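You operate a simulated robot arm through the tools that you are given. There is no shell and no other tool.

Carry out the task below with a simulated two-armed robot. There is one attempt and no reset: what you move stays moved.

## Task
Fetch the teal sealer tin and set it on top of the card box on the top of the fixings bench. Put two of the cable caps from the top of the board stack on the teal tile. Put the dust bag box on the teal panel. Put the beige open box that says "J-75" from the low site board shelf on the white tile and the beige open box labelled "J-72" on the top of the board stack. Fetch the sponge float and set it on the open shelf of the ply store. The order is free. Set down upright: teal sealer tin, cable cap, dust bag box, sponge float.

It is judged by the outcome, as a careful person would: the job done as asked, and still so three seconds after it is handed in. It fails if anything else is knocked over, pushed out of place, dropped, spilled or broken. A push-on lid holds only when it is set on centred and level and pressed home; a screw cap is set on level and turned clockwise until tight.

## Robot
Two 7-joint arms with fingered hands on one trunk, on a base that moves. Base frame: it is fixed to the floor where the robot stands at the start and does not move with it; the origin is under the middle of the robot, x ahead of it, y to its left, z up; the surface under the hand at the start is at about z = 0.8. Lengths are in m, angles in rad, forces in N, time in s.
The left shoulder is at the start at [0.049, 0.104, 1.069], the right one opposite. With the tool pointing down near the work surface each hand reaches from about 0.26 to 0.6 m from the robot's upright axis, wherever it stands, measured 20 degrees to its own side. Places, roughly: beige open box [-0.5, -2.25, 0.5]; cable cap (4x3x5 cm) [1.2, -1.1, 0.8]; card box [0.5, 0, 0.75]; dust bag box [2.25, -2.25, 0.5]; open shelf of the ply store [-1.5, 0.9, 1]; sponge float (16x8x9 cm) [-1.3, -1.5, 0.8]; teal panel (22x16x2 cm) [3, -2.3, 0.9]; teal sealer tin [0.5, 0, 0.75]; teal tile (9x9x1 cm) [1.4, -0.8, 0.8]; top of the board stack [1, -1, 0.8]; white tile (9x9x1 cm) [0, -2.4, 0.4]. Payload 2.4 kg a hand.
The TCP of each hand is the grasp point between the finger pads, 0.017 m short of the fingertips. In the tool frame z runs along the fingers and y along their closing line. The gripper opens to 0.088 m; its body begins 0.047 m behind the TCP. The gripper is a hand of 2 fingers: y runs from the thumb to the fingers, the wrist lies at [0, 0, -0.165] in the tool frame, and closing takes about 1.5 s.
Orientation is told as [roll, pitch, yaw] about the base's x, y, z axes, in that order, counted from this pose: with the fingers straight down and closing along the base's y, the tool's x points along the base's -x, its y along +y and its z along -z.

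## Interface
- The arms move only by the tool servo_tool. It takes "left_targets", "right_targets" or both (then of equal length, played together; a hand with none holds still); each is a list of rows, each an object (a shift or turn left out is 0, a gripper value left out holds the last) with "xyz": the shift along the tool's x, y, z in m, a list of three; "rot": the turn, a rotation vector about the tool's x, y, z in rad, a list of three; "jaw": the opening in per cent of the stroke, from 0 (shut) to 100 (fully open). In form: [{"xyz": [dx, dy, dz], "rot": [ax, ay, az], "jaw": jaw}, ...]. A call has 1 to 20 rows; each row is the pose to reach, as a shift and turn from the pose commanded when the call began, along the tool's axes at that moment. A row lasts 0.2 s, in which the tool goes at most 0.05 m and 0.15 rad; a call with a longer step from one row to the next is refused whole, and so is a gripper value outside its range. A pose out of reach is approached as far as the arm can. The call stops where the force on the tool passes 40 N (or 10 N more than at its start, if that is more) or the arm is blocked; 0.2 s more then pass. Each finger travels about 0.153 m/s and halts on what it meets, pressing with about 32 N; the grip force reading is that of the motor and also rises with nothing between the fingers. The clock runs only during rows and for 0.2 s after the last one: add rows that repeat a pose to give the fingers time. The reply holds the time, the measured pose of the TCP, the force on the tool along the base axes, the opening and the grip force, in the units named above and with some noise, with the torque about the TCP (base axes, N m) and any sound that the robot's microphone picked up.
- Cameras (640 x 400 px; columns grow to the right, rows downward): "scene" is now at [0.1213, -0.0086, 1.0128]; the picture's right is [-0.09, -1.00, 0.00], its down [0.08, -0.01, -1.00] and it looks along [0.99, -0.09, 0.08] (base axes); focal length 219 px, centre (320, 200). "left" rides on the left gripper at [-0.05, 0.003, -0.063] in its tool frame; the picture's right is [-0.06, -1.00, 0.00], its down [0.78, -0.05, -0.62] and it looks along [0.62, -0.04, 0.79] (tool axes); focal length 275 px, centre (320, 200). "right" rides on the right gripper at [0.05, 0.003, -0.063] in its tool frame; the picture's right is [-0.06, 1.00, 0.00], its down [-0.78, -0.05, -0.62] and it looks along [-0.62, -0.04, 0.79] (tool axes); focal length 275 px, centre (320, 200). There is no depth. A picture from a camera that has moved, and an enlarged one, comes with that camera's place and axes in the base frame and with its lens.
- camera(camera): a new picture of that camera. The clock stands still meanwhile.
- move_column(by): moves the trunk up (or, below 0, down) by that many m; the arms and the scene camera ride with it, the base frame stays. It gives what a move gives, with no picture.
- base_move(legs): drives the robot by 1 to 6 legs, each [ahead, left, turn to the left] in m, m and rad, along the robot's own axes; the way and the turn of a leg run together, so that a leg with both is an arc; at most 1.5 m and 3.142 rad a leg. The arms and the cameras ride along, it lands a little off, and it stops where it bumps. It gives what a move gives.
- grasp_type(shape, hand): the hand has 2 fingers and takes this shape, open, in about a second: jaw (thumb against the fingers, like two jaws); tri (thumb and two fingers); tip (a fingertip pinch); poke (one finger out to press); point (the index stretched); flat (the hand flat); cup (the hand cupped); fist (a fist). The gripper value then closes the fingers along that shape, each until it touches; the sizes above hold for jaw. It gives what a move gives, with no picture.
- aim_head(pan, tilt): turns the head with the scene camera to pan (to the left, within 1.047 rad either way) and tilt (down, from -0.506 to 1.204), counted from straight ahead of the robot (the tilt from the chest, where the trunk bows). It gives what a move gives.
- enlarge(camera, box): a new picture of the part [left, top, right, bottom] of that camera's present view, enlarged. The clock stands still meanwhile.
- finish_job(): hands the job in; it is judged then, once.

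Nothing tells you exact positions but the pictures and the camera data. Unless the task says otherwise, let go and move clear before handing in.

The tools are called after "Call:" by a JSON object that holds its "op" and its "data". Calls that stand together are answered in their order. servo_tool: Moves the arms, as the interface text tells. Its arguments: {"type":"object","properties":{"left_targets":{"type":"array"},"right_targets":{"type":"array"}},"required":[]} The other tools are called the same way: move_column (by) moves the trunk up or down; grasp_type (shape, hand) gives the hand a shape; base_move (legs) drives the base; aim_head (pan, tilt) turns the head that bears the scene camera; camera (camera) takes a picture; enlarge (camera, box) takes an enlarged picture of a part of a camera's view; finish_job () hands the job in.

At the start:

```text
t: 0.0
left_tcp_pos: [0.3998, 0.1574, 1.1197]
left_tool_rot: [0.0, -0.002, -0.001]
left_ft_force: [0.7, 0.0, 0.2]
left_torque: [0.01, 0.01, 0.01]
left_gripper_width: 0.0877
left_finger_force: 0.0
left_shape: jaw
right_tcp_pos: [0.3661, -0.1888, 1.0817]
right_tool_rot: [-0.002, 0.0, -0.001]
right_ft_force: [-0.3, 0.7, -0.4]
right_torque: [0.01, -0.01, -0.02]
right_gripper_width: 0.088
right_finger_force: 0.0
right_shape: jaw
trunk travel left (down, up): [-0.3, 0.55]
robot x, y, heading: [0.0016, 0.0032, 0.0]
head pan, tilt (commanded): [-0.093, -0.077]
```

scene: 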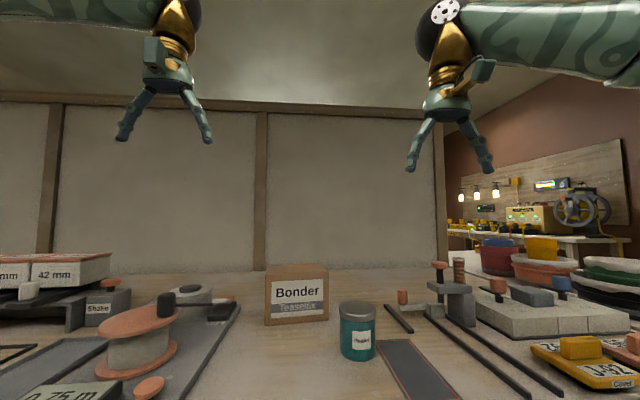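
right: 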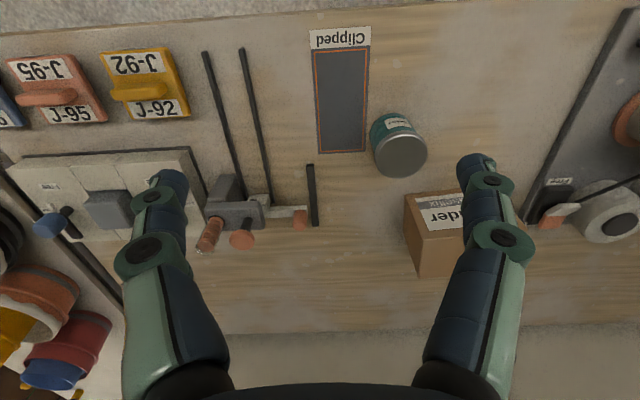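
left: 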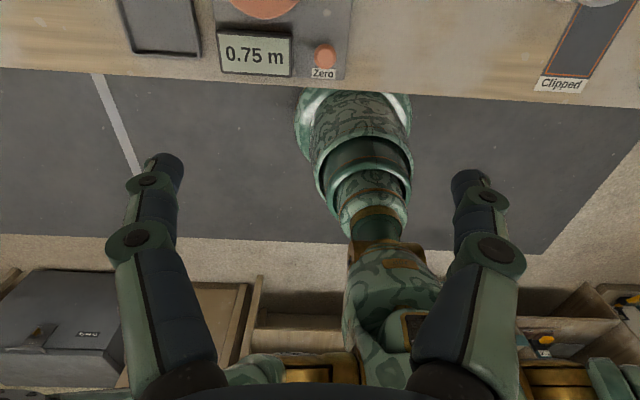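

I see the fixings bench ahead with the "Bonder" card box and the teal tin just in front of it. I'll first take closer pictures to locate both before moving anything.

Call:
{"op": "enlarge", "data": {"camera": "scene", "box": [240, 250, 440, 375]}}

Call:
{"op": "enlarge", "data": {"camera": "right", "box": [300, 90, 560, 290]}}

Call:
{"op": "aim_head", "data": {"pan": 0, "tilt": 0.6}}

```text
3.20 times, centred on (340, 312) of scene
camera zoom: at [0.1213, -0.0086, 1.0128], right [-0.09, -1.0, 0.0], down [0.08, -0.01, -1.0], along [0.99, -0.09, 0.08], focal length 701 px, centre (256, -160)
```

zoom: 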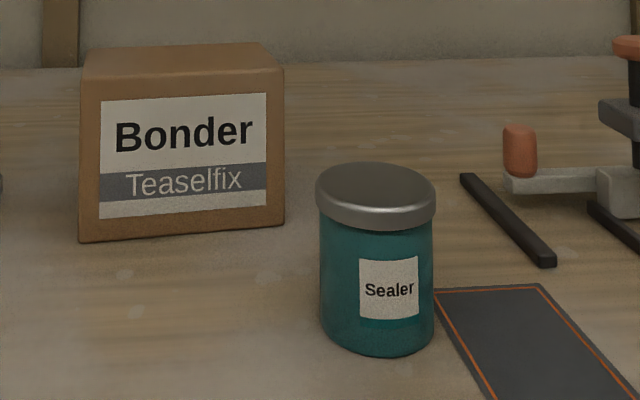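

```text
2.00 times, centred on (430, 190) of right
camera zoom: at [0.3158, -0.1859, 1.1441], right [0.06, 1.0, 0.0], down [0.78, -0.05, 0.62], along [0.62, -0.04, -0.79], focal length 551 px, centre (100, 220)
```

zoom: 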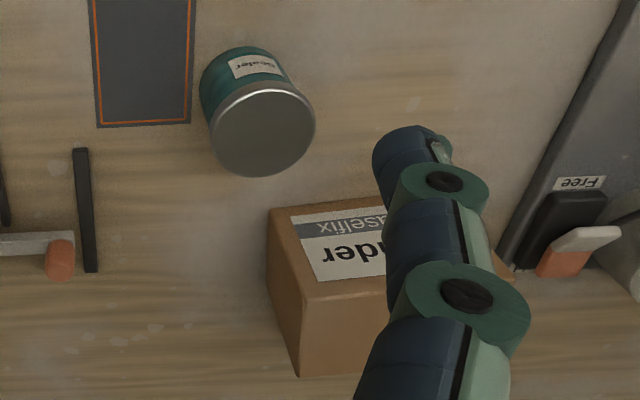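

```text
t: 1.1
left_tcp_pos: [0.4004, 0.1574, 1.1201]
left_tool_rot: [0.0, 0.0, 0.0]
left_ft_force: [0.9, -0.3, 1.3]
left_torque: [-0.01, 0.01, 0.01]
left_gripper_width: 0.0879
left_finger_force: 0.1
left_shape: jaw
right_tcp_pos: [0.3661, -0.1891, 1.0817]
right_tool_rot: [-0.001, 0.0, 0.002]
right_ft_force: [0.1, -0.9, -1.2]
right_torque: [0.01, 0.01, 0.0]
right_gripper_width: 0.088
right_finger_force: 0.1
right_shape: jaw
trunk travel left (down, up): [-0.3, 0.55]
robot x, y, heading: [-0.0022, -0.0043, -0.002]
head pan, tilt (commanded): [0.0, 0.6]
```

The tin is at about (0.48, -0.10), 6 cm wide with its lid top at z≈0.86, and the card box top is at z≈0.90 around (0.63, 0.0). I'll look down at the bench to refine this and find the bench edge.

Call:
{"op": "camera", "data": {"camera": "scene"}}

```text
taken
camera scene: at [0.1223, -0.0004, 0.9508], right [0.0, -1.0, 0.0], down [-0.56, 0.0, -0.83], along [0.83, 0.0, -0.56], focal length 219 px, centre (320, 200)
```

scene: 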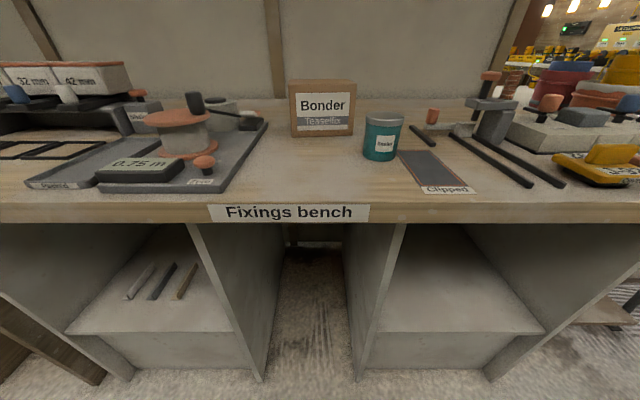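

The bench's front edge is at x≈0.35 and the tin stands free with room around it. I'll bring the right hand above the tin and check alignment with the wrist camera.

Call:
{"op": "servo_tool", "data": {"right_targets": [{"xyz": [-0.02, 0.015, 0.02], "jaw": 100}, {"xyz": [-0.05, 0.04, 0.05]}, {"xyz": [-0.08, 0.065, 0.08]}, {"xyz": [-0.1, 0.08, 0.11]}, {"xyz": [-0.112, 0.087, 0.132]}, {"xyz": [-0.112, 0.087, 0.132]}]}}

Call:
{"op": "camera", "data": {"camera": "right"}}

Call:
{"op": "camera", "data": {"camera": "scene"}}

```text
t: 2.5
left_tcp_pos: [0.4014, 0.1574, 1.1205]
left_tool_rot: [0.0, 0.001, 0.0]
left_ft_force: [-0.7, -0.1, -0.1]
left_torque: [0.04, 0.01, 0.01]
left_gripper_width: 0.0881
left_finger_force: 0.0
left_shape: jaw
right_tcp_pos: [0.4766, -0.1018, 0.9522]
right_tool_rot: [-0.001, 0.001, -0.001]
right_ft_force: [0.5, -0.2, -0.1]
right_torque: [-0.01, 0.01, 0.01]
right_gripper_width: 0.0878
right_finger_force: 0.0
right_shape: jaw
trunk travel left (down, up): [-0.3, 0.55]
robot x, y, heading: [-0.0028, -0.0007, -0.001]
head pan, tilt (commanded): [0.0, 0.6]
```

```text
taken
camera right: at [0.4264, -0.0985, 1.0146], right [0.06, 1.0, 0.0], down [0.78, -0.05, 0.62], along [0.62, -0.04, -0.79], focal length 275 px, centre (320, 200)
```

right: 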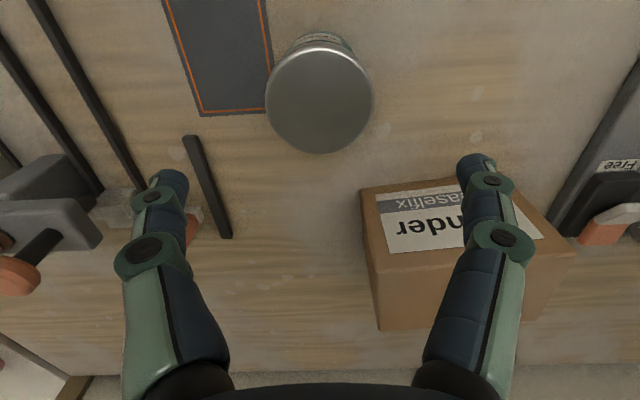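

```text
taken
camera scene: at [0.1223, -0.0004, 0.9508], right [0.0, -1.0, 0.0], down [-0.57, 0.0, -0.82], along [0.82, 0.0, -0.57], focal length 219 px, centre (320, 200)
```

scene: 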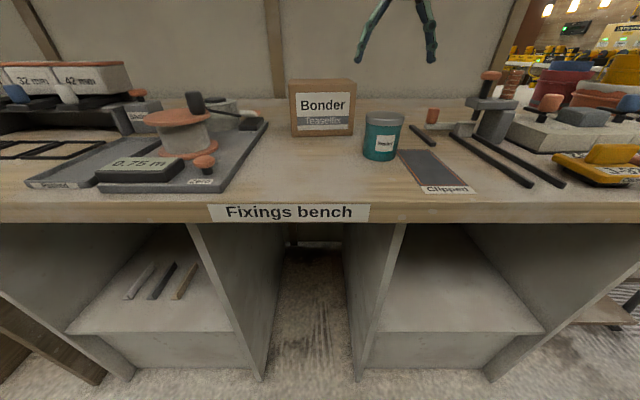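

The tin's lid is centred under the hand at (0.477, -0.102). I'll descend so that the pads sit on the body below the lid, and close.

Call:
{"op": "servo_tool", "data": {"right_targets": [{"xyz": [0, 0, 0.03]}, {"xyz": [0, 0, 0.06]}, {"xyz": [0, 0, 0.09]}, {"xyz": [0, 0, 0.11]}, {"xyz": [0, 0, 0.122]}, {"xyz": [0, 0, 0.122]}]}}

Call:
{"op": "enlarge", "data": {"camera": "scene", "box": [280, 60, 480, 185]}}

```text
t: 3.8
left_tcp_pos: [0.3976, 0.1575, 1.1218]
left_tool_rot: [0.0, -0.002, -0.001]
left_ft_force: [-0.3, -0.8, 0.4]
left_torque: [0.02, 0.01, -0.03]
left_gripper_width: 0.0879
left_finger_force: 0.0
left_shape: jaw
right_tcp_pos: [0.4784, -0.1018, 0.835]
right_tool_rot: [0.005, -0.015, -0.001]
right_ft_force: [-5.0, -2.1, 23.1]
right_torque: [0.02, -0.13, -0.01]
right_gripper_width: 0.0872
right_finger_force: 0.1
right_shape: jaw
trunk travel left (down, up): [-0.3, 0.55]
robot x, y, heading: [0.0026, -0.002, 0.002]
head pan, tilt (commanded): [0.0, 0.6]
stopped in row 6 (right hand): the force on the tool passed its limit at 42 N (the readings are from after the stop); the commanded pose is now the measured one
```

```text
3.20 times, centred on (380, 122) of scene
camera zoom: at [0.1204, -0.0003, 0.9512], right [0.0, -1.0, 0.0], down [-0.56, 0.0, -0.83], along [0.83, 0.0, -0.56], focal length 701 px, centre (128, 448)
```

zoom: 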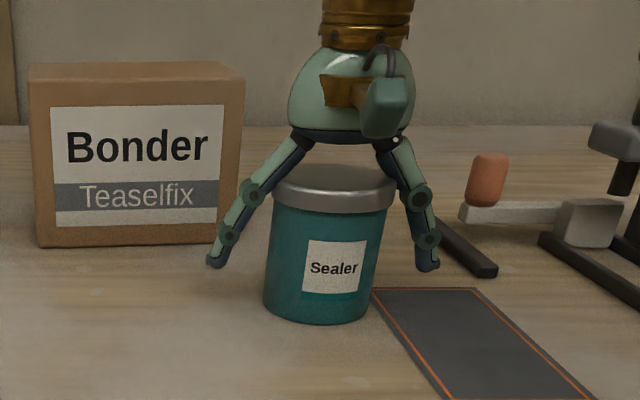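

The open fingers narrow toward the palm and touched the lid rim at z=0.835, so a straight-down grip can't reach the body. I'll lift off, tilt the hand about 60° and come in from the front so the pads hold the body below the lid.

Call:
{"op": "servo_tool", "data": {"right_targets": [{"xyz": [0, 0, -0.03]}, {"xyz": [0, 0, -0.07]}, {"xyz": [0.0, 0, -0.11]}, {"xyz": [0.03, 0, -0.12], "rot": [0, -0.14, 0]}, {"xyz": [0.06, 0, -0.12], "rot": [0, -0.28, 0]}, {"xyz": [0.08, 0, -0.12], "rot": [0, -0.42, 0]}, {"xyz": [0.1, 0, -0.11], "rot": [0, -0.56, 0]}, {"xyz": [0.11, 0, -0.1], "rot": [0, -0.7, 0]}, {"xyz": [0.115, 0, -0.09], "rot": [0, -0.84, 0]}, {"xyz": [0.117, 0, -0.07], "rot": [0, -0.96, 0]}, {"xyz": [0.117, 0, -0.06], "rot": [0, -1.047, 0]}, {"xyz": [0.117, 0, -0.06], "rot": [0, -1.047, 0]}]}}

Call:
{"op": "camera", "data": {"camera": "right"}}

Call:
{"op": "camera", "data": {"camera": "scene"}}

```text
t: 6.4
left_tcp_pos: [0.4011, 0.157, 1.1221]
left_tool_rot: [0.0, 0.001, 0.0]
left_ft_force: [0.3, -0.5, 0.6]
left_torque: [0.02, 0.03, -0.01]
left_gripper_width: 0.0881
left_finger_force: 0.0
left_shape: jaw
right_tcp_pos: [0.3681, -0.0999, 0.8861]
right_tool_rot: [0.006, -1.056, -0.003]
right_ft_force: [-0.2, 0.1, 0.2]
right_torque: [-0.01, 0.02, 0.02]
right_gripper_width: 0.0882
right_finger_force: 0.0
right_shape: jaw
right hand out of reach, approached as far as the arm can: row 9, 10, 11, 12
trunk travel left (down, up): [-0.3, 0.55]
robot x, y, heading: [-0.0021, -0.0012, -0.001]
head pan, tilt (commanded): [0.0, 0.6]
```

```text
taken
camera right: at [0.2887, -0.0981, 0.8725], right [0.03, 1.0, 0.06], down [-0.15, -0.05, 0.99], along [0.99, -0.04, 0.15], focal length 275 px, centre (320, 200)
```

right: 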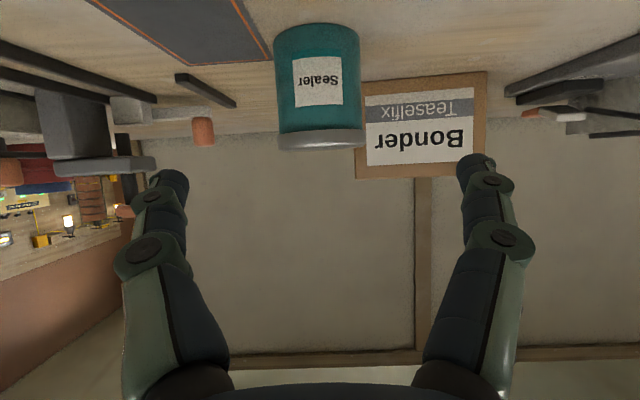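

```text
taken
camera scene: at [0.1222, -0.0004, 0.9508], right [0.0, -1.0, 0.0], down [-0.57, 0.0, -0.82], along [0.82, 0.0, -0.57], focal length 219 px, centre (320, 200)
```

scene: 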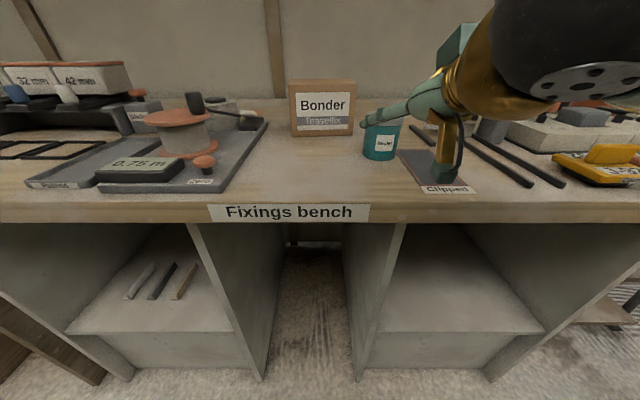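

The right wrist camera hangs below the hand when it's tilted this way, so the left hand, whose camera sits on top, is the better choice for this grip. I'll park the right hand upright again and shift the base right and slightly back so the left hand faces the tin.

Call:
{"op": "servo_tool", "data": {"right_targets": [{"xyz": [-0.04, 0, -0.02]}, {"xyz": [-0.08, -0.01, -0.045], "rot": [0, 0.1, 0]}, {"xyz": [-0.12, -0.03, -0.065], "rot": [0, 0.24, 0]}, {"xyz": [-0.15, -0.05, -0.085], "rot": [0, 0.38, 0]}, {"xyz": [-0.174, -0.07, -0.098], "rot": [0, 0.52, 0]}, {"xyz": [-0.174, -0.09, -0.098], "rot": [0, 0.66, 0]}, {"xyz": [-0.174, -0.09, -0.098], "rot": [0, 0.8, 0]}, {"xyz": [-0.174, -0.09, -0.098], "rot": [0, 0.94, 0]}, {"xyz": [-0.174, -0.09, -0.098], "rot": [0, 1.056, 0]}]}}

Call:
{"op": "base_move", "data": {"legs": [[-0.03, -0.2, 0]]}}

Call:
{"op": "camera", "data": {"camera": "scene"}}

```text
t: 8.4
left_tcp_pos: [0.4011, 0.1562, 1.1205]
left_tool_rot: [0.001, 0.0, 0.0]
left_ft_force: [-0.2, 0.0, 0.0]
left_torque: [0.01, 0.0, 0.0]
left_gripper_width: 0.0877
left_finger_force: 0.0
left_shape: jaw
right_tcp_pos: [0.3703, -0.1911, 1.0864]
right_tool_rot: [0.004, 0.002, 0.0]
right_ft_force: [-0.3, 0.4, 0.1]
right_torque: [-0.03, -0.01, 0.03]
right_gripper_width: 0.0877
right_finger_force: 0.1
right_shape: jaw
right hand out of reach, approached as far as the arm can: row 1, 2
trunk travel left (down, up): [-0.3, 0.55]
robot x, y, heading: [-0.0001, -0.0005, -0.005]
head pan, tilt (commanded): [0.0, 0.6]
```

```text
t: 10.0
left_tcp_pos: [0.3708, -0.0468, 1.12]
left_tool_rot: [-0.001, 0.0, -0.005]
left_ft_force: [-0.6, 0.0, -0.5]
left_torque: [0.02, 0.0, 0.0]
left_gripper_width: 0.0882
left_finger_force: 0.0
left_shape: jaw
right_tcp_pos: [0.3388, -0.3954, 1.0871]
right_tool_rot: [0.003, 0.0, -0.007]
right_ft_force: [-0.2, 0.0, -0.5]
right_torque: [0.03, -0.02, -0.03]
right_gripper_width: 0.0878
right_finger_force: 0.1
right_shape: jaw
trunk travel left (down, up): [-0.3, 0.55]
robot x, y, heading: [-0.0313, -0.2004, -0.003]
head pan, tilt (commanded): [0.0, 0.6]
```

```text
taken
camera scene: at [0.0915, -0.2033, 0.9508], right [-0.01, -1.0, 0.0], down [-0.57, 0.0, -0.82], along [0.82, 0.0, -0.57], focal length 219 px, centre (320, 200)
```

scene: 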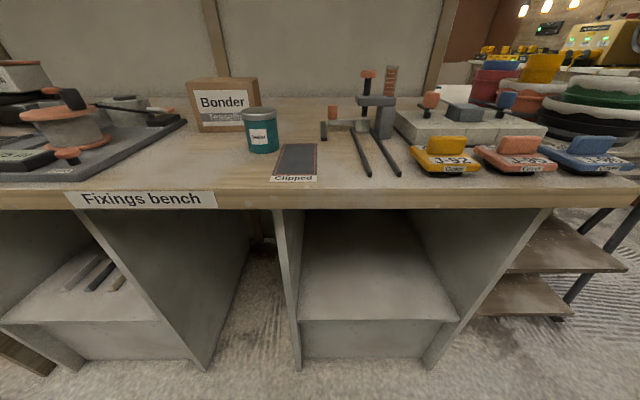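

I'm now facing the tin with the left hand. I'll back up a little for wrist room, then tilt the left hand about 65° and bring it in front of the tin.

Call:
{"op": "base_move", "data": {"legs": [[-0.05, 0, 0]]}}

Call:
{"op": "servo_tool", "data": {"left_targets": [{"xyz": [-0.02, -0.01, 0.02], "rot": [0, -0.14, 0], "jaw": 100}, {"xyz": [-0.04, -0.02, 0.04], "rot": [0, -0.28, 0]}, {"xyz": [-0.06, -0.03, 0.06], "rot": [0, -0.42, 0]}, {"xyz": [-0.08, -0.04, 0.08], "rot": [0, -0.56, 0]}, {"xyz": [-0.084, -0.055, 0.1], "rot": [0, -0.7, 0]}, {"xyz": [-0.084, -0.055, 0.12], "rot": [0, -0.84, 0]}, {"xyz": [-0.084, -0.055, 0.14], "rot": [0, -0.98, 0]}, {"xyz": [-0.084, -0.055, 0.15], "rot": [0, -1.13, 0]}, {"xyz": [-0.084, -0.055, 0.15], "rot": [0, -1.13, 0]}]}}

Call:
{"op": "camera", "data": {"camera": "left"}}

Call:
{"op": "camera", "data": {"camera": "scene"}}

```text
t: 10.9
left_tcp_pos: [0.32, -0.0471, 1.1215]
left_tool_rot: [0.002, -0.001, -0.004]
left_ft_force: [0.4, 0.2, -1.2]
left_torque: [-0.02, 0.03, 0.01]
left_gripper_width: 0.0877
left_finger_force: 0.1
left_shape: jaw
right_tcp_pos: [0.2883, -0.395, 1.0864]
right_tool_rot: [0.003, 0.0, -0.006]
right_ft_force: [0.1, -0.6, -0.2]
right_torque: [-0.02, 0.03, -0.05]
right_gripper_width: 0.088
right_finger_force: 0.1
right_shape: jaw
trunk travel left (down, up): [-0.3, 0.55]
robot x, y, heading: [-0.0775, -0.2016, -0.005]
head pan, tilt (commanded): [0.0, 0.6]
```

```text
t: 12.9
left_tcp_pos: [0.4051, -0.1026, 0.9695]
left_tool_rot: [-0.001, -1.132, -0.003]
left_ft_force: [1.0, 0.2, 0.0]
left_torque: [-0.01, 0.01, -0.02]
left_gripper_width: 0.0881
left_finger_force: 0.1
left_shape: jaw
right_tcp_pos: [0.2886, -0.3956, 1.0867]
right_tool_rot: [0.002, 0.0, -0.005]
right_ft_force: [0.1, 0.0, -0.3]
right_torque: [-0.02, -0.01, -0.02]
right_gripper_width: 0.0881
right_finger_force: 0.2
right_shape: jaw
trunk travel left (down, up): [-0.3, 0.55]
robot x, y, heading: [-0.0809, -0.2008, -0.006]
head pan, tilt (commanded): [0.0, 0.6]
```

```text
taken
camera left: at [0.369, -0.0977, 1.0433], right [0.02, -1.0, 0.06], down [-0.89, -0.04, -0.45], along [0.45, -0.04, -0.89], focal length 275 px, centre (320, 200)
```

left: 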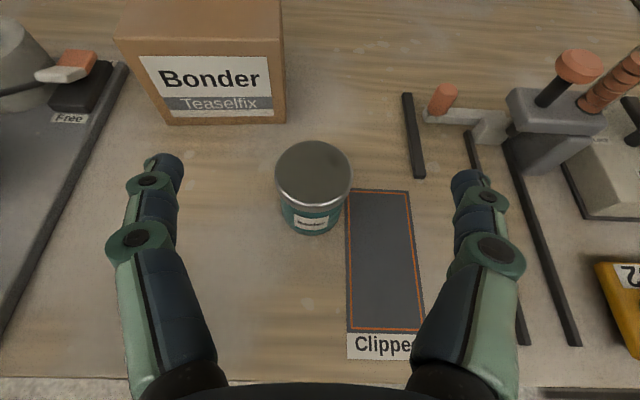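

```text
taken
camera scene: at [0.0417, -0.2027, 0.9508], right [0.0, -1.0, 0.0], down [-0.57, 0.0, -0.82], along [0.82, 0.0, -0.57], focal length 219 px, centre (320, 200)
```

scene: 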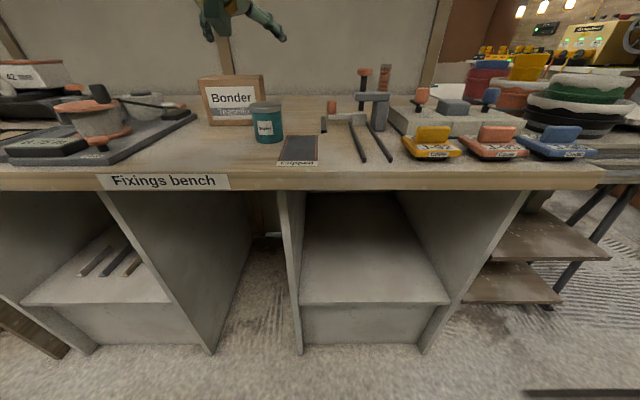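

The left camera now looks down on the tin, centred between the fingers at (0.479, -0.101). I'll lower the hand in front of the tin, then advance along the fingers so the pads straddle the body.

Call:
{"op": "servo_tool", "data": {"left_targets": [{"xyz": [0.027, 0.001, 0.0125]}, {"xyz": [0.054, 0.001, 0.025]}, {"xyz": [0.08, 0.001, 0.037]}, {"xyz": [0.0977, 0.001, 0.0458]}, {"xyz": [0.0977, 0.001, 0.0458]}]}}

Call:
{"op": "camera", "data": {"camera": "left"}}

```text
t: 14.1
left_tcp_pos: [0.4088, -0.1228, 0.8774]
left_tool_rot: [0.004, -1.127, -0.004]
left_ft_force: [0.1, 0.8, -0.1]
left_torque: [-0.02, -0.01, 0.0]
left_gripper_width: 0.0877
left_finger_force: 0.1
left_shape: jaw
left hand out of reach, approached as far as the arm can: row 3, 4, 5
right_tcp_pos: [0.288, -0.3946, 1.0864]
right_tool_rot: [0.003, 0.0, -0.002]
right_ft_force: [-0.1, -0.6, 0.3]
right_torque: [-0.01, 0.02, 0.0]
right_gripper_width: 0.088
right_finger_force: 0.0
right_shape: jaw
trunk travel left (down, up): [-0.3, 0.55]
robot x, y, heading: [-0.0832, -0.2001, -0.001]
head pan, tilt (commanded): [0.0, 0.6]
```

```text
taken
camera left: at [0.3718, -0.1191, 0.9514], right [0.03, -1.0, 0.05], down [-0.9, -0.05, -0.44], along [0.44, -0.04, -0.9], focal length 275 px, centre (320, 200)
```

left: 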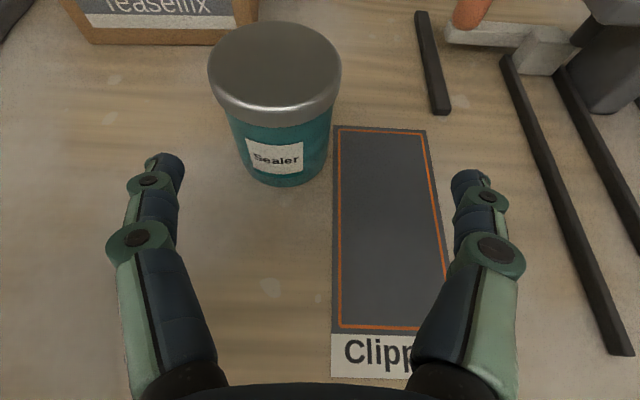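

The tilted pose is at the arm's limit this low relative to the shoulder, so the hand stopped at z=0.877, shifted sideways. I'll raise the hand, then lower the trunk so the arm works closer to shoulder height.

Call:
{"op": "servo_tool", "data": {"left_targets": [{"xyz": [-0.03, 0.0, -0.014]}, {"xyz": [-0.06, 0.0, -0.028]}, {"xyz": [-0.09, 0.0, -0.042]}, {"xyz": [-0.115, 0.0, -0.053]}, {"xyz": [-0.115, 0.0, -0.053]}]}}

Call:
{"op": "move_column", "data": {"by": -0.13}}

Call:
{"op": "camera", "data": {"camera": "left"}}

```text
t: 15.3
left_tcp_pos: [0.4088, -0.1235, 1.0036]
left_tool_rot: [0.001, -1.128, -0.004]
left_ft_force: [0.3, -0.9, -0.3]
left_torque: [0.01, 0.03, -0.01]
left_gripper_width: 0.088
left_finger_force: 0.1
left_shape: jaw
right_tcp_pos: [0.2891, -0.3952, 1.0867]
right_tool_rot: [0.003, 0.0, -0.005]
right_ft_force: [0.1, 0.1, 1.2]
right_torque: [0.01, -0.02, 0.01]
right_gripper_width: 0.0878
right_finger_force: 0.0
right_shape: jaw
trunk travel left (down, up): [-0.3, 0.55]
robot x, y, heading: [-0.0794, -0.2012, -0.002]
head pan, tilt (commanded): [0.0, 0.6]
```

```text
t: 16.9
left_tcp_pos: [0.4099, -0.1222, 0.8749]
left_tool_rot: [0.001, -1.131, -0.005]
left_ft_force: [0.2, -0.1, 0.0]
left_torque: [0.0, 0.0, 0.03]
left_gripper_width: 0.0881
left_finger_force: 0.1
left_shape: jaw
right_tcp_pos: [0.2883, -0.394, 0.957]
right_tool_rot: [0.002, 0.001, -0.004]
right_ft_force: [0.1, 1.1, -0.1]
right_torque: [0.03, -0.01, 0.01]
right_gripper_width: 0.088
right_finger_force: 0.1
right_shape: jaw
trunk travel left (down, up): [-0.17, 0.68]
robot x, y, heading: [-0.0824, -0.1993, -0.003]
head pan, tilt (commanded): [0.0, 0.6]
```

```text
taken
camera left: at [0.3734, -0.1183, 0.9495], right [0.02, -1.0, 0.06], down [-0.89, -0.05, -0.45], along [0.45, -0.04, -0.89], focal length 275 px, centre (320, 200)
```

left: 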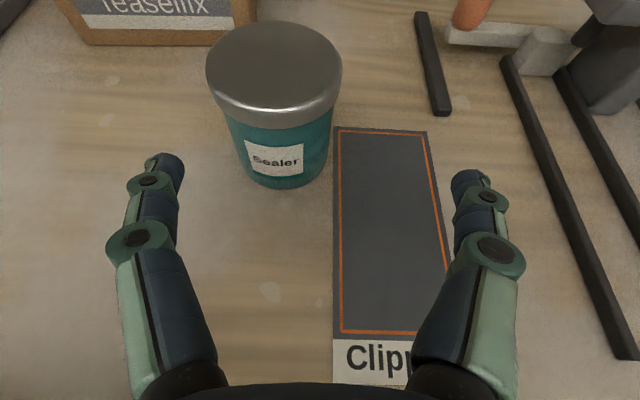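

With the trunk lower the arm has room. I'll now centre sideways on the tin at y≈-0.101 and drop to z≈0.861 before advancing.

Call:
{"op": "servo_tool", "data": {"left_targets": [{"xyz": [0.005, 0.012, 0.0]}, {"xyz": [0.0148, 0.0215, 0.0014]}, {"xyz": [0.0148, 0.0215, 0.0014]}]}}

Call:
{"op": "camera", "data": {"camera": "left"}}

```text
t: 17.7
left_tcp_pos: [0.4033, -0.1006, 0.8603]
left_tool_rot: [-0.004, -1.128, -0.005]
left_ft_force: [1.2, -0.5, 0.4]
left_torque: [0.0, 0.0, 0.03]
left_gripper_width: 0.0879
left_finger_force: 0.1
left_shape: jaw
right_tcp_pos: [0.2885, -0.3936, 0.9567]
right_tool_rot: [0.003, 0.0, -0.005]
right_ft_force: [0.2, -0.4, 0.2]
right_torque: [-0.02, 0.01, 0.0]
right_gripper_width: 0.0878
right_finger_force: 0.1
right_shape: jaw
trunk travel left (down, up): [-0.17, 0.68]
robot x, y, heading: [-0.0811, -0.2018, -0.001]
head pan, tilt (commanded): [0.0, 0.6]
```

```text
taken
camera left: at [0.3677, -0.0957, 0.9341], right [0.02, -1.0, 0.06], down [-0.89, -0.05, -0.44], along [0.45, -0.04, -0.89], focal length 275 px, centre (320, 200)
```

left: 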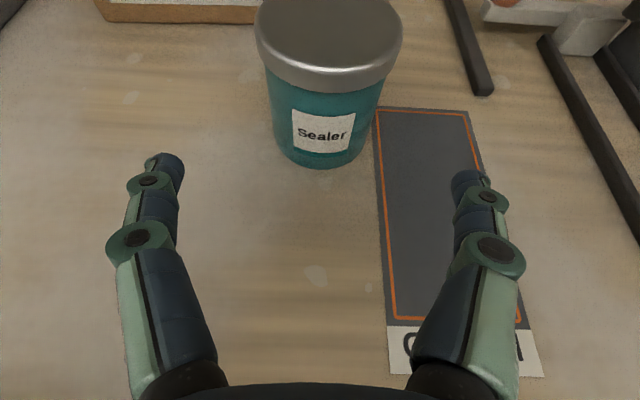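

The tin is centred (x≈0.479, y≈-0.100), and triangulating the panel puts the bench surface at about z=0.808. I'll advance so the pads sit at z≈0.831 on the tin's axis.

Call:
{"op": "servo_tool", "data": {"left_targets": [{"xyz": [-0.0015, 0, 0.02]}, {"xyz": [-0.003, 0, 0.04]}, {"xyz": [-0.0045, 0, 0.06]}, {"xyz": [-0.0059, 0, 0.081]}, {"xyz": [-0.0059, 0, 0.081]}]}}

Call:
{"op": "camera", "data": {"camera": "left"}}

Call:
{"op": "enlarge", "data": {"camera": "scene", "box": [180, 30, 380, 155]}}

```text
t: 18.9
left_tcp_pos: [0.4798, -0.1019, 0.8338]
left_tool_rot: [0.0, -1.127, -0.003]
left_ft_force: [0.0, 0.0, 0.5]
left_torque: [0.0, 0.0, -0.02]
left_gripper_width: 0.0881
left_finger_force: 0.0
left_shape: jaw
right_tcp_pos: [0.289, -0.3953, 0.955]
right_tool_rot: [0.002, 0.0, -0.003]
right_ft_force: [-0.2, 0.5, 0.2]
right_torque: [-0.01, 0.03, -0.03]
right_gripper_width: 0.0878
right_finger_force: 0.1
right_shape: jaw
trunk travel left (down, up): [-0.17, 0.68]
robot x, y, heading: [-0.0814, -0.2049, -0.004]
head pan, tilt (commanded): [0.0, 0.6]
```

```text
taken
camera left: at [0.4428, -0.0979, 0.9063], right [0.02, -1.0, 0.06], down [-0.89, -0.04, -0.45], along [0.45, -0.04, -0.89], focal length 275 px, centre (320, 200)
```

left: 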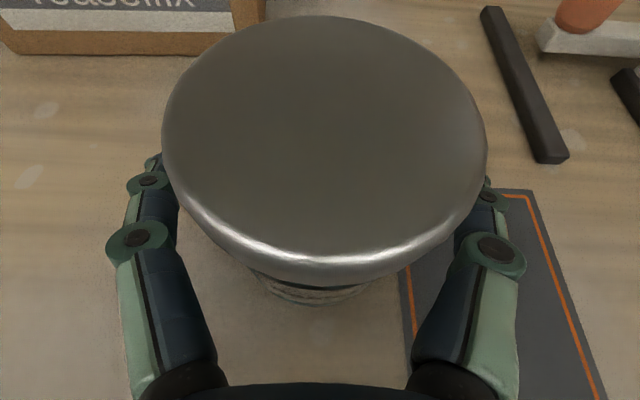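

```text
3.20 times, centred on (280, 92) of scene
camera zoom: at [0.0474, -0.2028, 0.8213], right [0.0, -1.0, 0.0], down [-0.57, 0.0, -0.82], along [0.82, 0.0, -0.57], focal length 701 px, centre (448, 544)
```

zoom: 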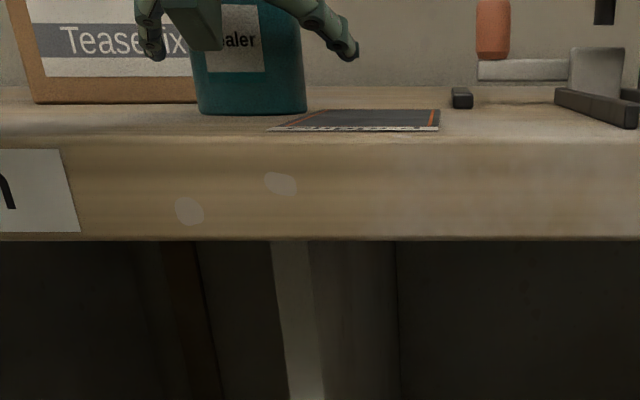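

The fingers straddle the tin body with the lid clear of the palm. I'll close the hand now.

Call:
{"op": "servo_tool", "data": {"left_targets": [{"jaw": 60}, {"jaw": 30}, {"jaw": 0}, {"jaw": 0}, {"jaw": 0}, {"jaw": 0}, {"jaw": 0}, {"jaw": 0}]}}

Call:
{"op": "camera", "data": {"camera": "left"}}

Call:
{"op": "enlarge", "data": {"camera": "scene", "box": [180, 10, 380, 135]}}

```text
t: 20.7
left_tcp_pos: [0.4776, -0.1027, 0.8327]
left_tool_rot: [0.0, -1.13, -0.005]
left_ft_force: [-0.4, -1.0, 0.4]
left_torque: [0.04, -0.04, 0.01]
left_gripper_width: 0.0478
left_finger_force: 32.3
left_shape: jaw
right_tcp_pos: [0.2886, -0.3947, 0.9562]
right_tool_rot: [0.003, 0.001, -0.003]
right_ft_force: [-0.4, -0.8, -0.2]
right_torque: [0.0, 0.01, 0.01]
right_gripper_width: 0.0879
right_finger_force: 0.0
right_shape: jaw
trunk travel left (down, up): [-0.17, 0.68]
robot x, y, heading: [-0.0801, -0.2033, -0.003]
head pan, tilt (commanded): [0.0, 0.6]
```

```text
taken
camera left: at [0.4427, -0.0978, 0.9064], right [0.02, -1.0, 0.06], down [-0.89, -0.05, -0.44], along [0.45, -0.04, -0.89], focal length 275 px, centre (320, 200)
```

left: 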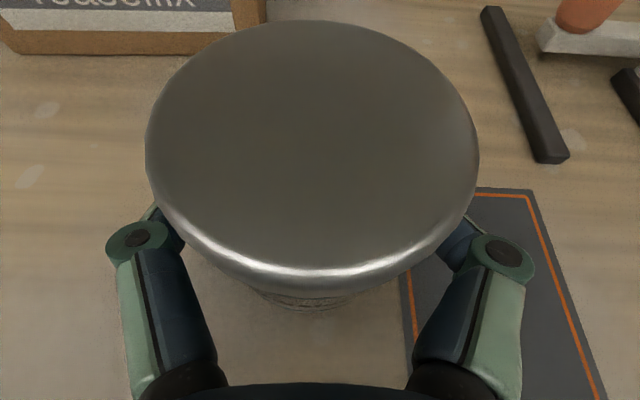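

```text
3.20 times, centred on (280, 72) of scene
camera zoom: at [0.0474, -0.2028, 0.8213], right [0.0, -1.0, 0.0], down [-0.57, 0.0, -0.82], along [0.82, 0.0, -0.57], focal length 701 px, centre (448, 608)
```

zoom: 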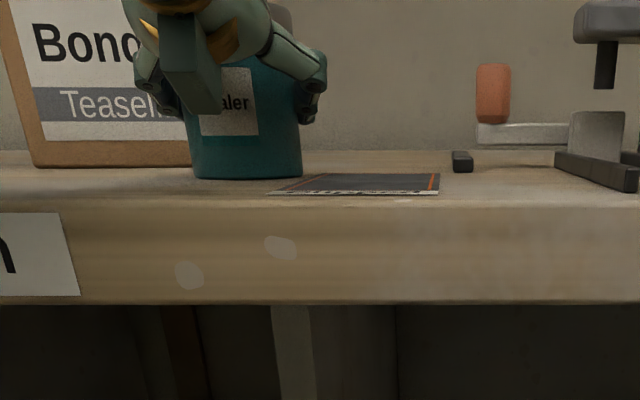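

The hand closed on the tin with 32 N. I'll lift it a few centimetres and check that body and lid rise together.

Call:
{"op": "servo_tool", "data": {"left_targets": [{"xyz": [-0.009, 0, -0.004]}, {"xyz": [-0.027, 0, -0.0127]}, {"xyz": [-0.045, 0, -0.021]}, {"xyz": [-0.045, 0, -0.021]}]}}

Call:
{"op": "camera", "data": {"camera": "left"}}

Call:
{"op": "camera", "data": {"camera": "scene"}}

```text
t: 21.7
left_tcp_pos: [0.4802, -0.1025, 0.8822]
left_tool_rot: [0.0, -1.129, -0.003]
left_ft_force: [-0.3, -0.1, -1.2]
left_torque: [-0.01, -0.01, 0.02]
left_gripper_width: 0.0478
left_finger_force: 31.7
left_shape: jaw
right_tcp_pos: [0.2883, -0.3955, 0.9567]
right_tool_rot: [0.004, 0.0, -0.003]
right_ft_force: [0.2, 0.0, 0.1]
right_torque: [-0.01, -0.03, -0.04]
right_gripper_width: 0.088
right_finger_force: 0.1
right_shape: jaw
trunk travel left (down, up): [-0.17, 0.68]
robot x, y, heading: [-0.0797, -0.2028, -0.005]
head pan, tilt (commanded): [0.0, 0.6]
```

```text
taken
camera left: at [0.4447, -0.0968, 0.9552], right [0.02, -1.0, 0.06], down [-0.89, -0.05, -0.44], along [0.45, -0.04, -0.89], focal length 275 px, centre (320, 200)
```

left: 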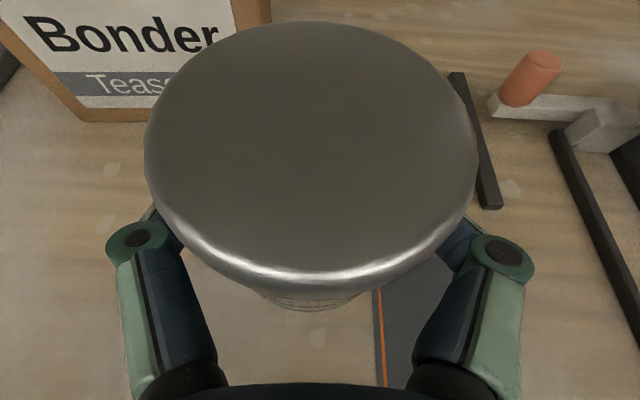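

```text
taken
camera scene: at [0.0474, -0.2027, 0.8213], right [0.0, -1.0, 0.0], down [-0.57, 0.0, -0.82], along [0.82, 0.0, -0.57], focal length 219 px, centre (320, 200)
```

scene: 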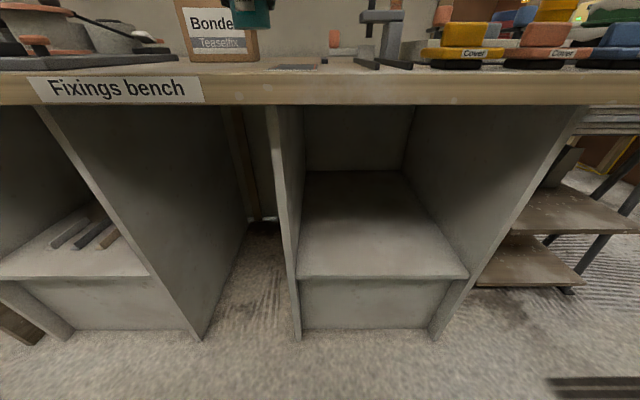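

The tin came up cleanly with its lid. I'll raise the trunk and look at the card box top to fix its exact place.

Call:
{"op": "move_column", "data": {"by": 0.15}}

Call:
{"op": "aim_head", "data": {"pan": 0.3, "tilt": 0.4}}

Call:
{"op": "camera", "data": {"camera": "scene"}}

Call:
{"op": "camera", "data": {"camera": "left"}}

```text
t: 23.5
left_tcp_pos: [0.481, -0.1013, 1.0312]
left_tool_rot: [0.0, -1.129, -0.003]
left_ft_force: [0.0, 0.0, -2.4]
left_torque: [0.01, 0.03, 0.03]
left_gripper_width: 0.048
left_finger_force: 32.0
left_shape: jaw
right_tcp_pos: [0.289, -0.3953, 1.1061]
right_tool_rot: [0.003, 0.003, -0.004]
right_ft_force: [0.0, 0.9, -0.8]
right_torque: [-0.01, -0.03, 0.0]
right_gripper_width: 0.0877
right_finger_force: 0.1
right_shape: jaw
trunk travel left (down, up): [-0.32, 0.53]
robot x, y, heading: [-0.0792, -0.1991, -0.005]
head pan, tilt (commanded): [0.0, 0.6]
```

```text
t: 24.3
left_tcp_pos: [0.4818, -0.1017, 1.0308]
left_tool_rot: [0.0, -1.129, -0.001]
left_ft_force: [-0.9, 0.2, -2.6]
left_torque: [-0.01, 0.0, 0.02]
left_gripper_width: 0.0478
left_finger_force: 32.1
left_shape: jaw
right_tcp_pos: [0.2895, -0.3949, 1.1063]
right_tool_rot: [0.003, 0.0, -0.005]
right_ft_force: [-0.6, -0.4, 0.1]
right_torque: [0.02, -0.01, 0.04]
right_gripper_width: 0.0878
right_finger_force: 0.1
right_shape: jaw
trunk travel left (down, up): [-0.32, 0.53]
robot x, y, heading: [-0.0833, -0.204, -0.005]
head pan, tilt (commanded): [0.3, 0.4]
```

```text
taken
camera scene: at [0.0414, -0.1754, 0.989], right [0.29, -0.96, 0.0], down [-0.37, -0.11, -0.92], along [0.88, 0.27, -0.39], focal length 219 px, centre (320, 200)
```

scene: 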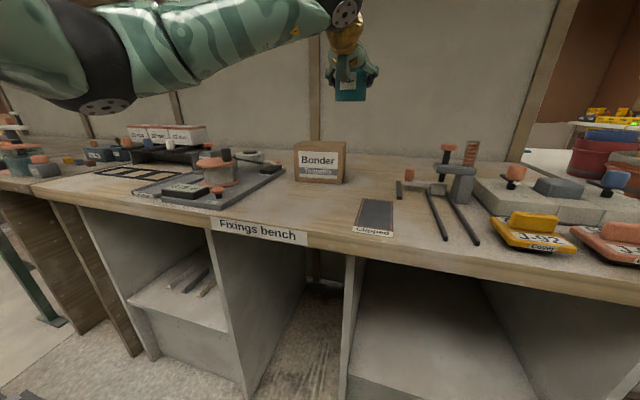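

```text
taken
camera left: at [0.4448, -0.097, 1.1054], right [0.02, -1.0, 0.06], down [-0.89, -0.05, -0.44], along [0.45, -0.04, -0.89], focal length 275 px, centre (320, 200)
```

left: 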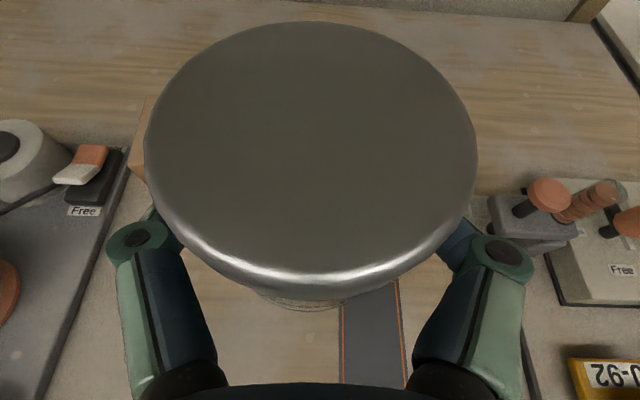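

The tin hides the left camera's view, so I'll measure the card box from enlarged head-camera views instead.

Call:
{"op": "enlarge", "data": {"camera": "scene", "box": [270, 130, 370, 192]}}

Call:
{"op": "camera", "data": {"camera": "right"}}

```text
6.40 times, centred on (320, 161) of scene
camera zoom: at [0.0414, -0.1754, 0.989], right [0.29, -0.96, 0.0], down [-0.37, -0.11, -0.92], along [0.88, 0.27, -0.39], focal length 1401 px, centre (320, 450)
```

zoom: 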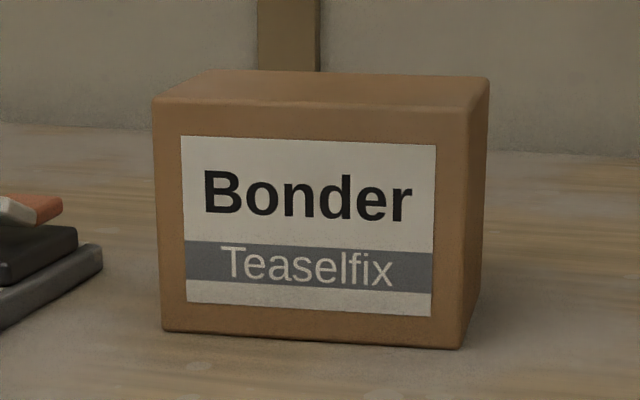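

```text
taken
camera right: at [0.2388, -0.3922, 1.1689], right [0.07, 1.0, 0.0], down [0.78, -0.05, 0.62], along [0.62, -0.04, -0.79], focal length 275 px, centre (320, 200)
```

right: 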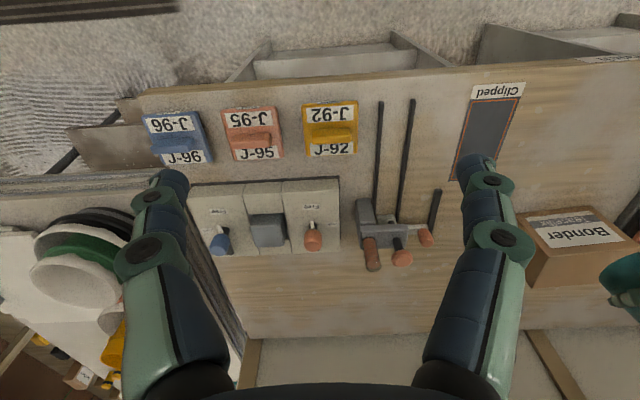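

The box top is at z≈0.899, centred at about (0.625, -0.002), and the bench is at z≈0.80. I'll drive forward and left with the tin held well above the box, staying at about the starting distance from the bench.

Call:
{"op": "base_move", "data": {"legs": [[0.09, 0.1, 0]]}}

Call:
{"op": "camera", "data": {"camera": "scene"}}

```text
t: 25.6
left_tcp_pos: [0.5727, -0.0021, 1.0311]
left_tool_rot: [-0.001, -1.129, -0.005]
left_ft_force: [-1.2, -0.1, -2.3]
left_torque: [0.0, -0.01, 0.0]
left_gripper_width: 0.0477
left_finger_force: 31.9
left_shape: jaw
right_tcp_pos: [0.3801, -0.2953, 1.1078]
right_tool_rot: [0.001, -0.001, -0.005]
right_ft_force: [0.0, -0.6, 0.1]
right_torque: [-0.01, 0.0, -0.01]
right_gripper_width: 0.0879
right_finger_force: 0.0
right_shape: jaw
trunk travel left (down, up): [-0.32, 0.53]
robot x, y, heading: [0.0099, -0.1061, -0.004]
head pan, tilt (commanded): [0.3, 0.4]
```

```text
taken
camera scene: at [0.133, -0.0756, 0.989], right [0.29, -0.96, 0.0], down [-0.37, -0.11, -0.92], along [0.88, 0.27, -0.39], focal length 219 px, centre (320, 200)
```

scene: 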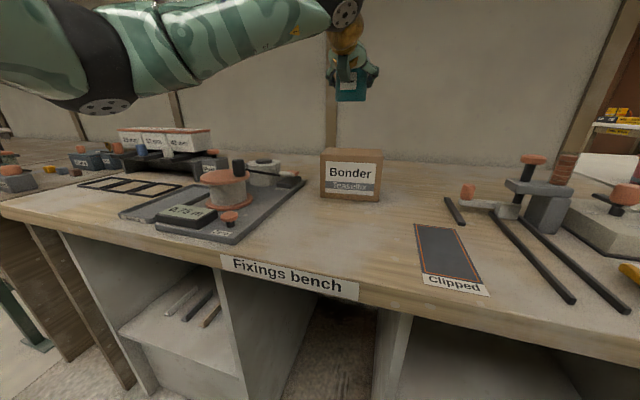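

I'll extend the arm over the box, still about 6 cm above it, and check the alignment before lowering.

Call:
{"op": "servo_tool", "data": {"left_targets": [{"xyz": [0.003, 0, 0.022]}, {"xyz": [0.007, 0, 0.044]}, {"xyz": [0.0133, 0, 0.0659]}, {"xyz": [0.0133, 0, 0.0659]}]}}

Call:
{"op": "enlarge", "data": {"camera": "scene", "box": [270, 70, 430, 210]}}

Call:
{"op": "camera", "data": {"camera": "left"}}

```text
t: 26.6
left_tcp_pos: [0.6263, -0.0026, 0.991]
left_tool_rot: [0.0, -1.129, -0.005]
left_ft_force: [-0.8, 0.0, -1.5]
left_torque: [0.02, 0.01, 0.01]
left_gripper_width: 0.048
left_finger_force: 32.6
left_shape: jaw
right_tcp_pos: [0.38, -0.2963, 1.1071]
right_tool_rot: [0.005, 0.001, -0.005]
right_ft_force: [0.7, 0.2, 1.0]
right_torque: [-0.03, 0.0, 0.02]
right_gripper_width: 0.0879
right_finger_force: 0.1
right_shape: jaw
trunk travel left (down, up): [-0.32, 0.53]
robot x, y, heading: [0.0124, -0.1019, -0.006]
head pan, tilt (commanded): [0.3, 0.4]
```

```text
2.86 times, centred on (350, 140) of scene
camera zoom: at [0.1329, -0.0757, 0.989], right [0.29, -0.96, 0.0], down [-0.37, -0.11, -0.92], along [0.88, 0.27, -0.39], focal length 626 px, centre (234, 371)
```

zoom: 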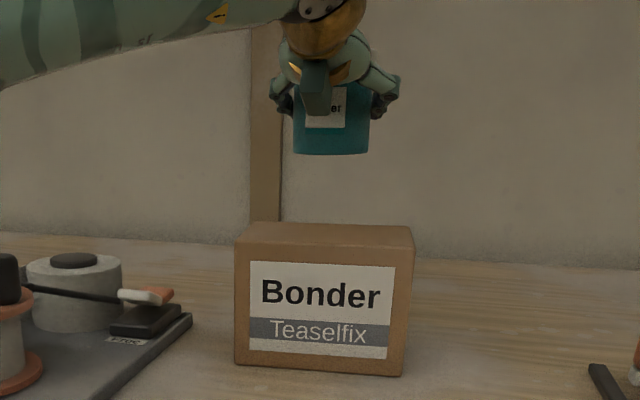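

```text
taken
camera left: at [0.5895, 0.002, 1.0642], right [0.02, -1.0, 0.06], down [-0.89, -0.04, -0.44], along [0.45, -0.04, -0.89], focal length 275 px, centre (320, 200)
```

left: 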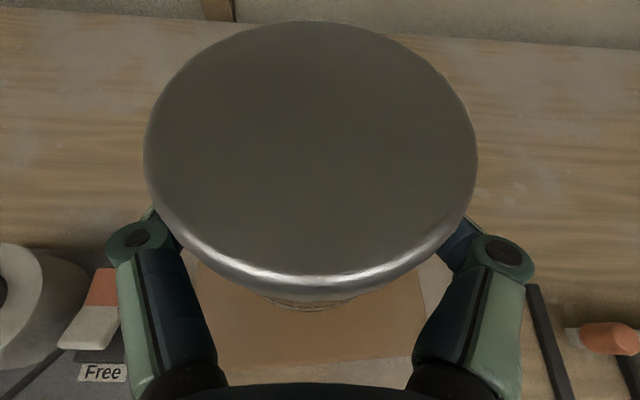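

The tin is over the middle of the box, with its bottom at z≈0.958. I'll lower it to just above contact.

Call:
{"op": "servo_tool", "data": {"left_targets": [{"xyz": [0.018, 0, 0.0085]}, {"xyz": [0.036, 0, 0.017]}, {"xyz": [0.045, 0, 0.0212]}, {"xyz": [0.0507, 0, 0.0237]}, {"xyz": [0.0507, 0, 0.0237]}]}}

Call:
{"op": "enlarge", "data": {"camera": "scene", "box": [290, 90, 410, 210]}}

```text
t: 27.8
left_tcp_pos: [0.6268, -0.003, 0.9369]
left_tool_rot: [0.002, -1.129, -0.005]
left_ft_force: [-0.4, -0.3, -1.8]
left_torque: [0.06, -0.02, -0.02]
left_gripper_width: 0.0476
left_finger_force: 32.4
left_shape: jaw
right_tcp_pos: [0.3786, -0.2955, 1.1059]
right_tool_rot: [0.004, -0.001, -0.006]
right_ft_force: [-1.0, 0.3, -0.3]
right_torque: [0.0, -0.04, 0.03]
right_gripper_width: 0.0878
right_finger_force: 0.1
right_shape: jaw
trunk travel left (down, up): [-0.32, 0.53]
robot x, y, heading: [0.0116, -0.1061, -0.004]
head pan, tilt (commanded): [0.3, 0.4]
```

```text
3.33 times, centred on (350, 150) of scene
camera zoom: at [0.1329, -0.0757, 0.989], right [0.29, -0.96, 0.0], down [-0.37, -0.11, -0.92], along [0.88, 0.27, -0.39], focal length 730 px, centre (220, 367)
```

zoom: 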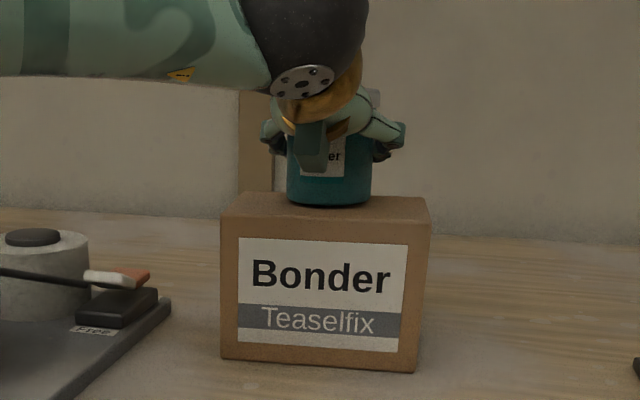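

The tin is a few millimetres above the box top. I'll lower in 2 mm steps, watching the force.

Call:
{"op": "servo_tool", "data": {"left_targets": [{"xyz": [0.0018, 0, 0.0008]}, {"xyz": [0.0018, 0, 0.0008]}]}}

Call:
{"op": "servo_tool", "data": {"left_targets": [{"xyz": [0.0018, 0, 0.0008]}, {"xyz": [0.0018, 0, 0.0008]}]}}

```text
t: 28.4
left_tcp_pos: [0.6261, -0.0021, 0.9336]
left_tool_rot: [0.0, -1.129, -0.005]
left_ft_force: [-0.5, -0.1, -2.3]
left_torque: [-0.01, 0.05, 0.01]
left_gripper_width: 0.048
left_finger_force: 32.3
left_shape: jaw
right_tcp_pos: [0.3796, -0.2949, 1.1061]
right_tool_rot: [0.004, -0.001, -0.007]
right_ft_force: [0.1, 0.0, 0.6]
right_torque: [0.04, 0.01, 0.0]
right_gripper_width: 0.0878
right_finger_force: 0.1
right_shape: jaw
trunk travel left (down, up): [-0.32, 0.53]
robot x, y, heading: [0.0124, -0.1023, -0.005]
head pan, tilt (commanded): [0.3, 0.4]
```

```text
t: 29.0
left_tcp_pos: [0.6255, -0.0038, 0.9316]
left_tool_rot: [0.0, -1.132, -0.004]
left_ft_force: [-0.1, -1.0, 1.6]
left_torque: [0.09, -0.02, 0.0]
left_gripper_width: 0.0479
left_finger_force: 31.8
left_shape: jaw
right_tcp_pos: [0.3794, -0.2954, 1.1066]
right_tool_rot: [0.004, 0.001, -0.005]
right_ft_force: [-0.7, 0.4, -0.1]
right_torque: [-0.01, 0.02, 0.01]
right_gripper_width: 0.0881
right_finger_force: 0.0
right_shape: jaw
trunk travel left (down, up): [-0.32, 0.53]
robot x, y, heading: [0.0136, -0.1036, -0.002]
head pan, tilt (commanded): [0.3, 0.4]
```

Contact: the vertical force changed sign at TCP z≈0.932. I'll settle another millimetre and open the hand slowly.

Call:
{"op": "servo_tool", "data": {"left_targets": [{"xyz": [0.0009, 0, 0.0004]}, {"xyz": [0.0009, 0, 0.0004], "jaw": 60}, {"xyz": [0.0009, 0, 0.0004], "jaw": 75}, {"xyz": [0.0009, 0, 0.0004], "jaw": 90}, {"xyz": [0.0009, 0, 0.0004], "jaw": 100}, {"xyz": [0.0009, 0, 0.0004], "jaw": 100}]}}

Call:
{"op": "camera", "data": {"camera": "left"}}

Call:
{"op": "enlarge", "data": {"camera": "scene", "box": [290, 90, 410, 210]}}

```text
t: 30.4
left_tcp_pos: [0.6267, -0.0027, 0.9319]
left_tool_rot: [0.002, -1.129, -0.005]
left_ft_force: [0.1, -0.1, 0.1]
left_torque: [-0.03, 0.04, 0.04]
left_gripper_width: 0.0881
left_finger_force: 0.0
left_shape: jaw
right_tcp_pos: [0.3805, -0.2952, 1.1073]
right_tool_rot: [0.004, 0.0, -0.006]
right_ft_force: [1.0, -0.3, -0.6]
right_torque: [0.0, 0.02, -0.01]
right_gripper_width: 0.088
right_finger_force: 0.1
right_shape: jaw
trunk travel left (down, up): [-0.32, 0.53]
robot x, y, heading: [0.0071, -0.102, -0.011]
head pan, tilt (commanded): [0.3, 0.4]
```

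```text
taken
camera left: at [0.5903, 0.0013, 1.0048], right [0.02, -1.0, 0.06], down [-0.89, -0.04, -0.44], along [0.45, -0.04, -0.89], focal length 275 px, centre (320, 200)
```

left: 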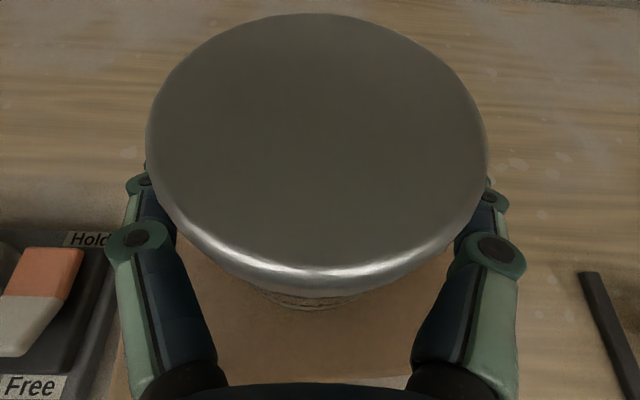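

```text
3.33 times, centred on (350, 150) of scene
camera zoom: at [0.1328, -0.0758, 0.989], right [0.29, -0.96, 0.0], down [-0.37, -0.11, -0.92], along [0.88, 0.27, -0.39], focal length 730 px, centre (220, 367)
```

zoom: 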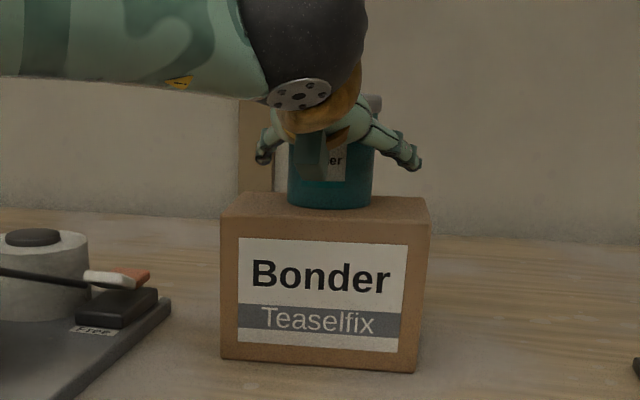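

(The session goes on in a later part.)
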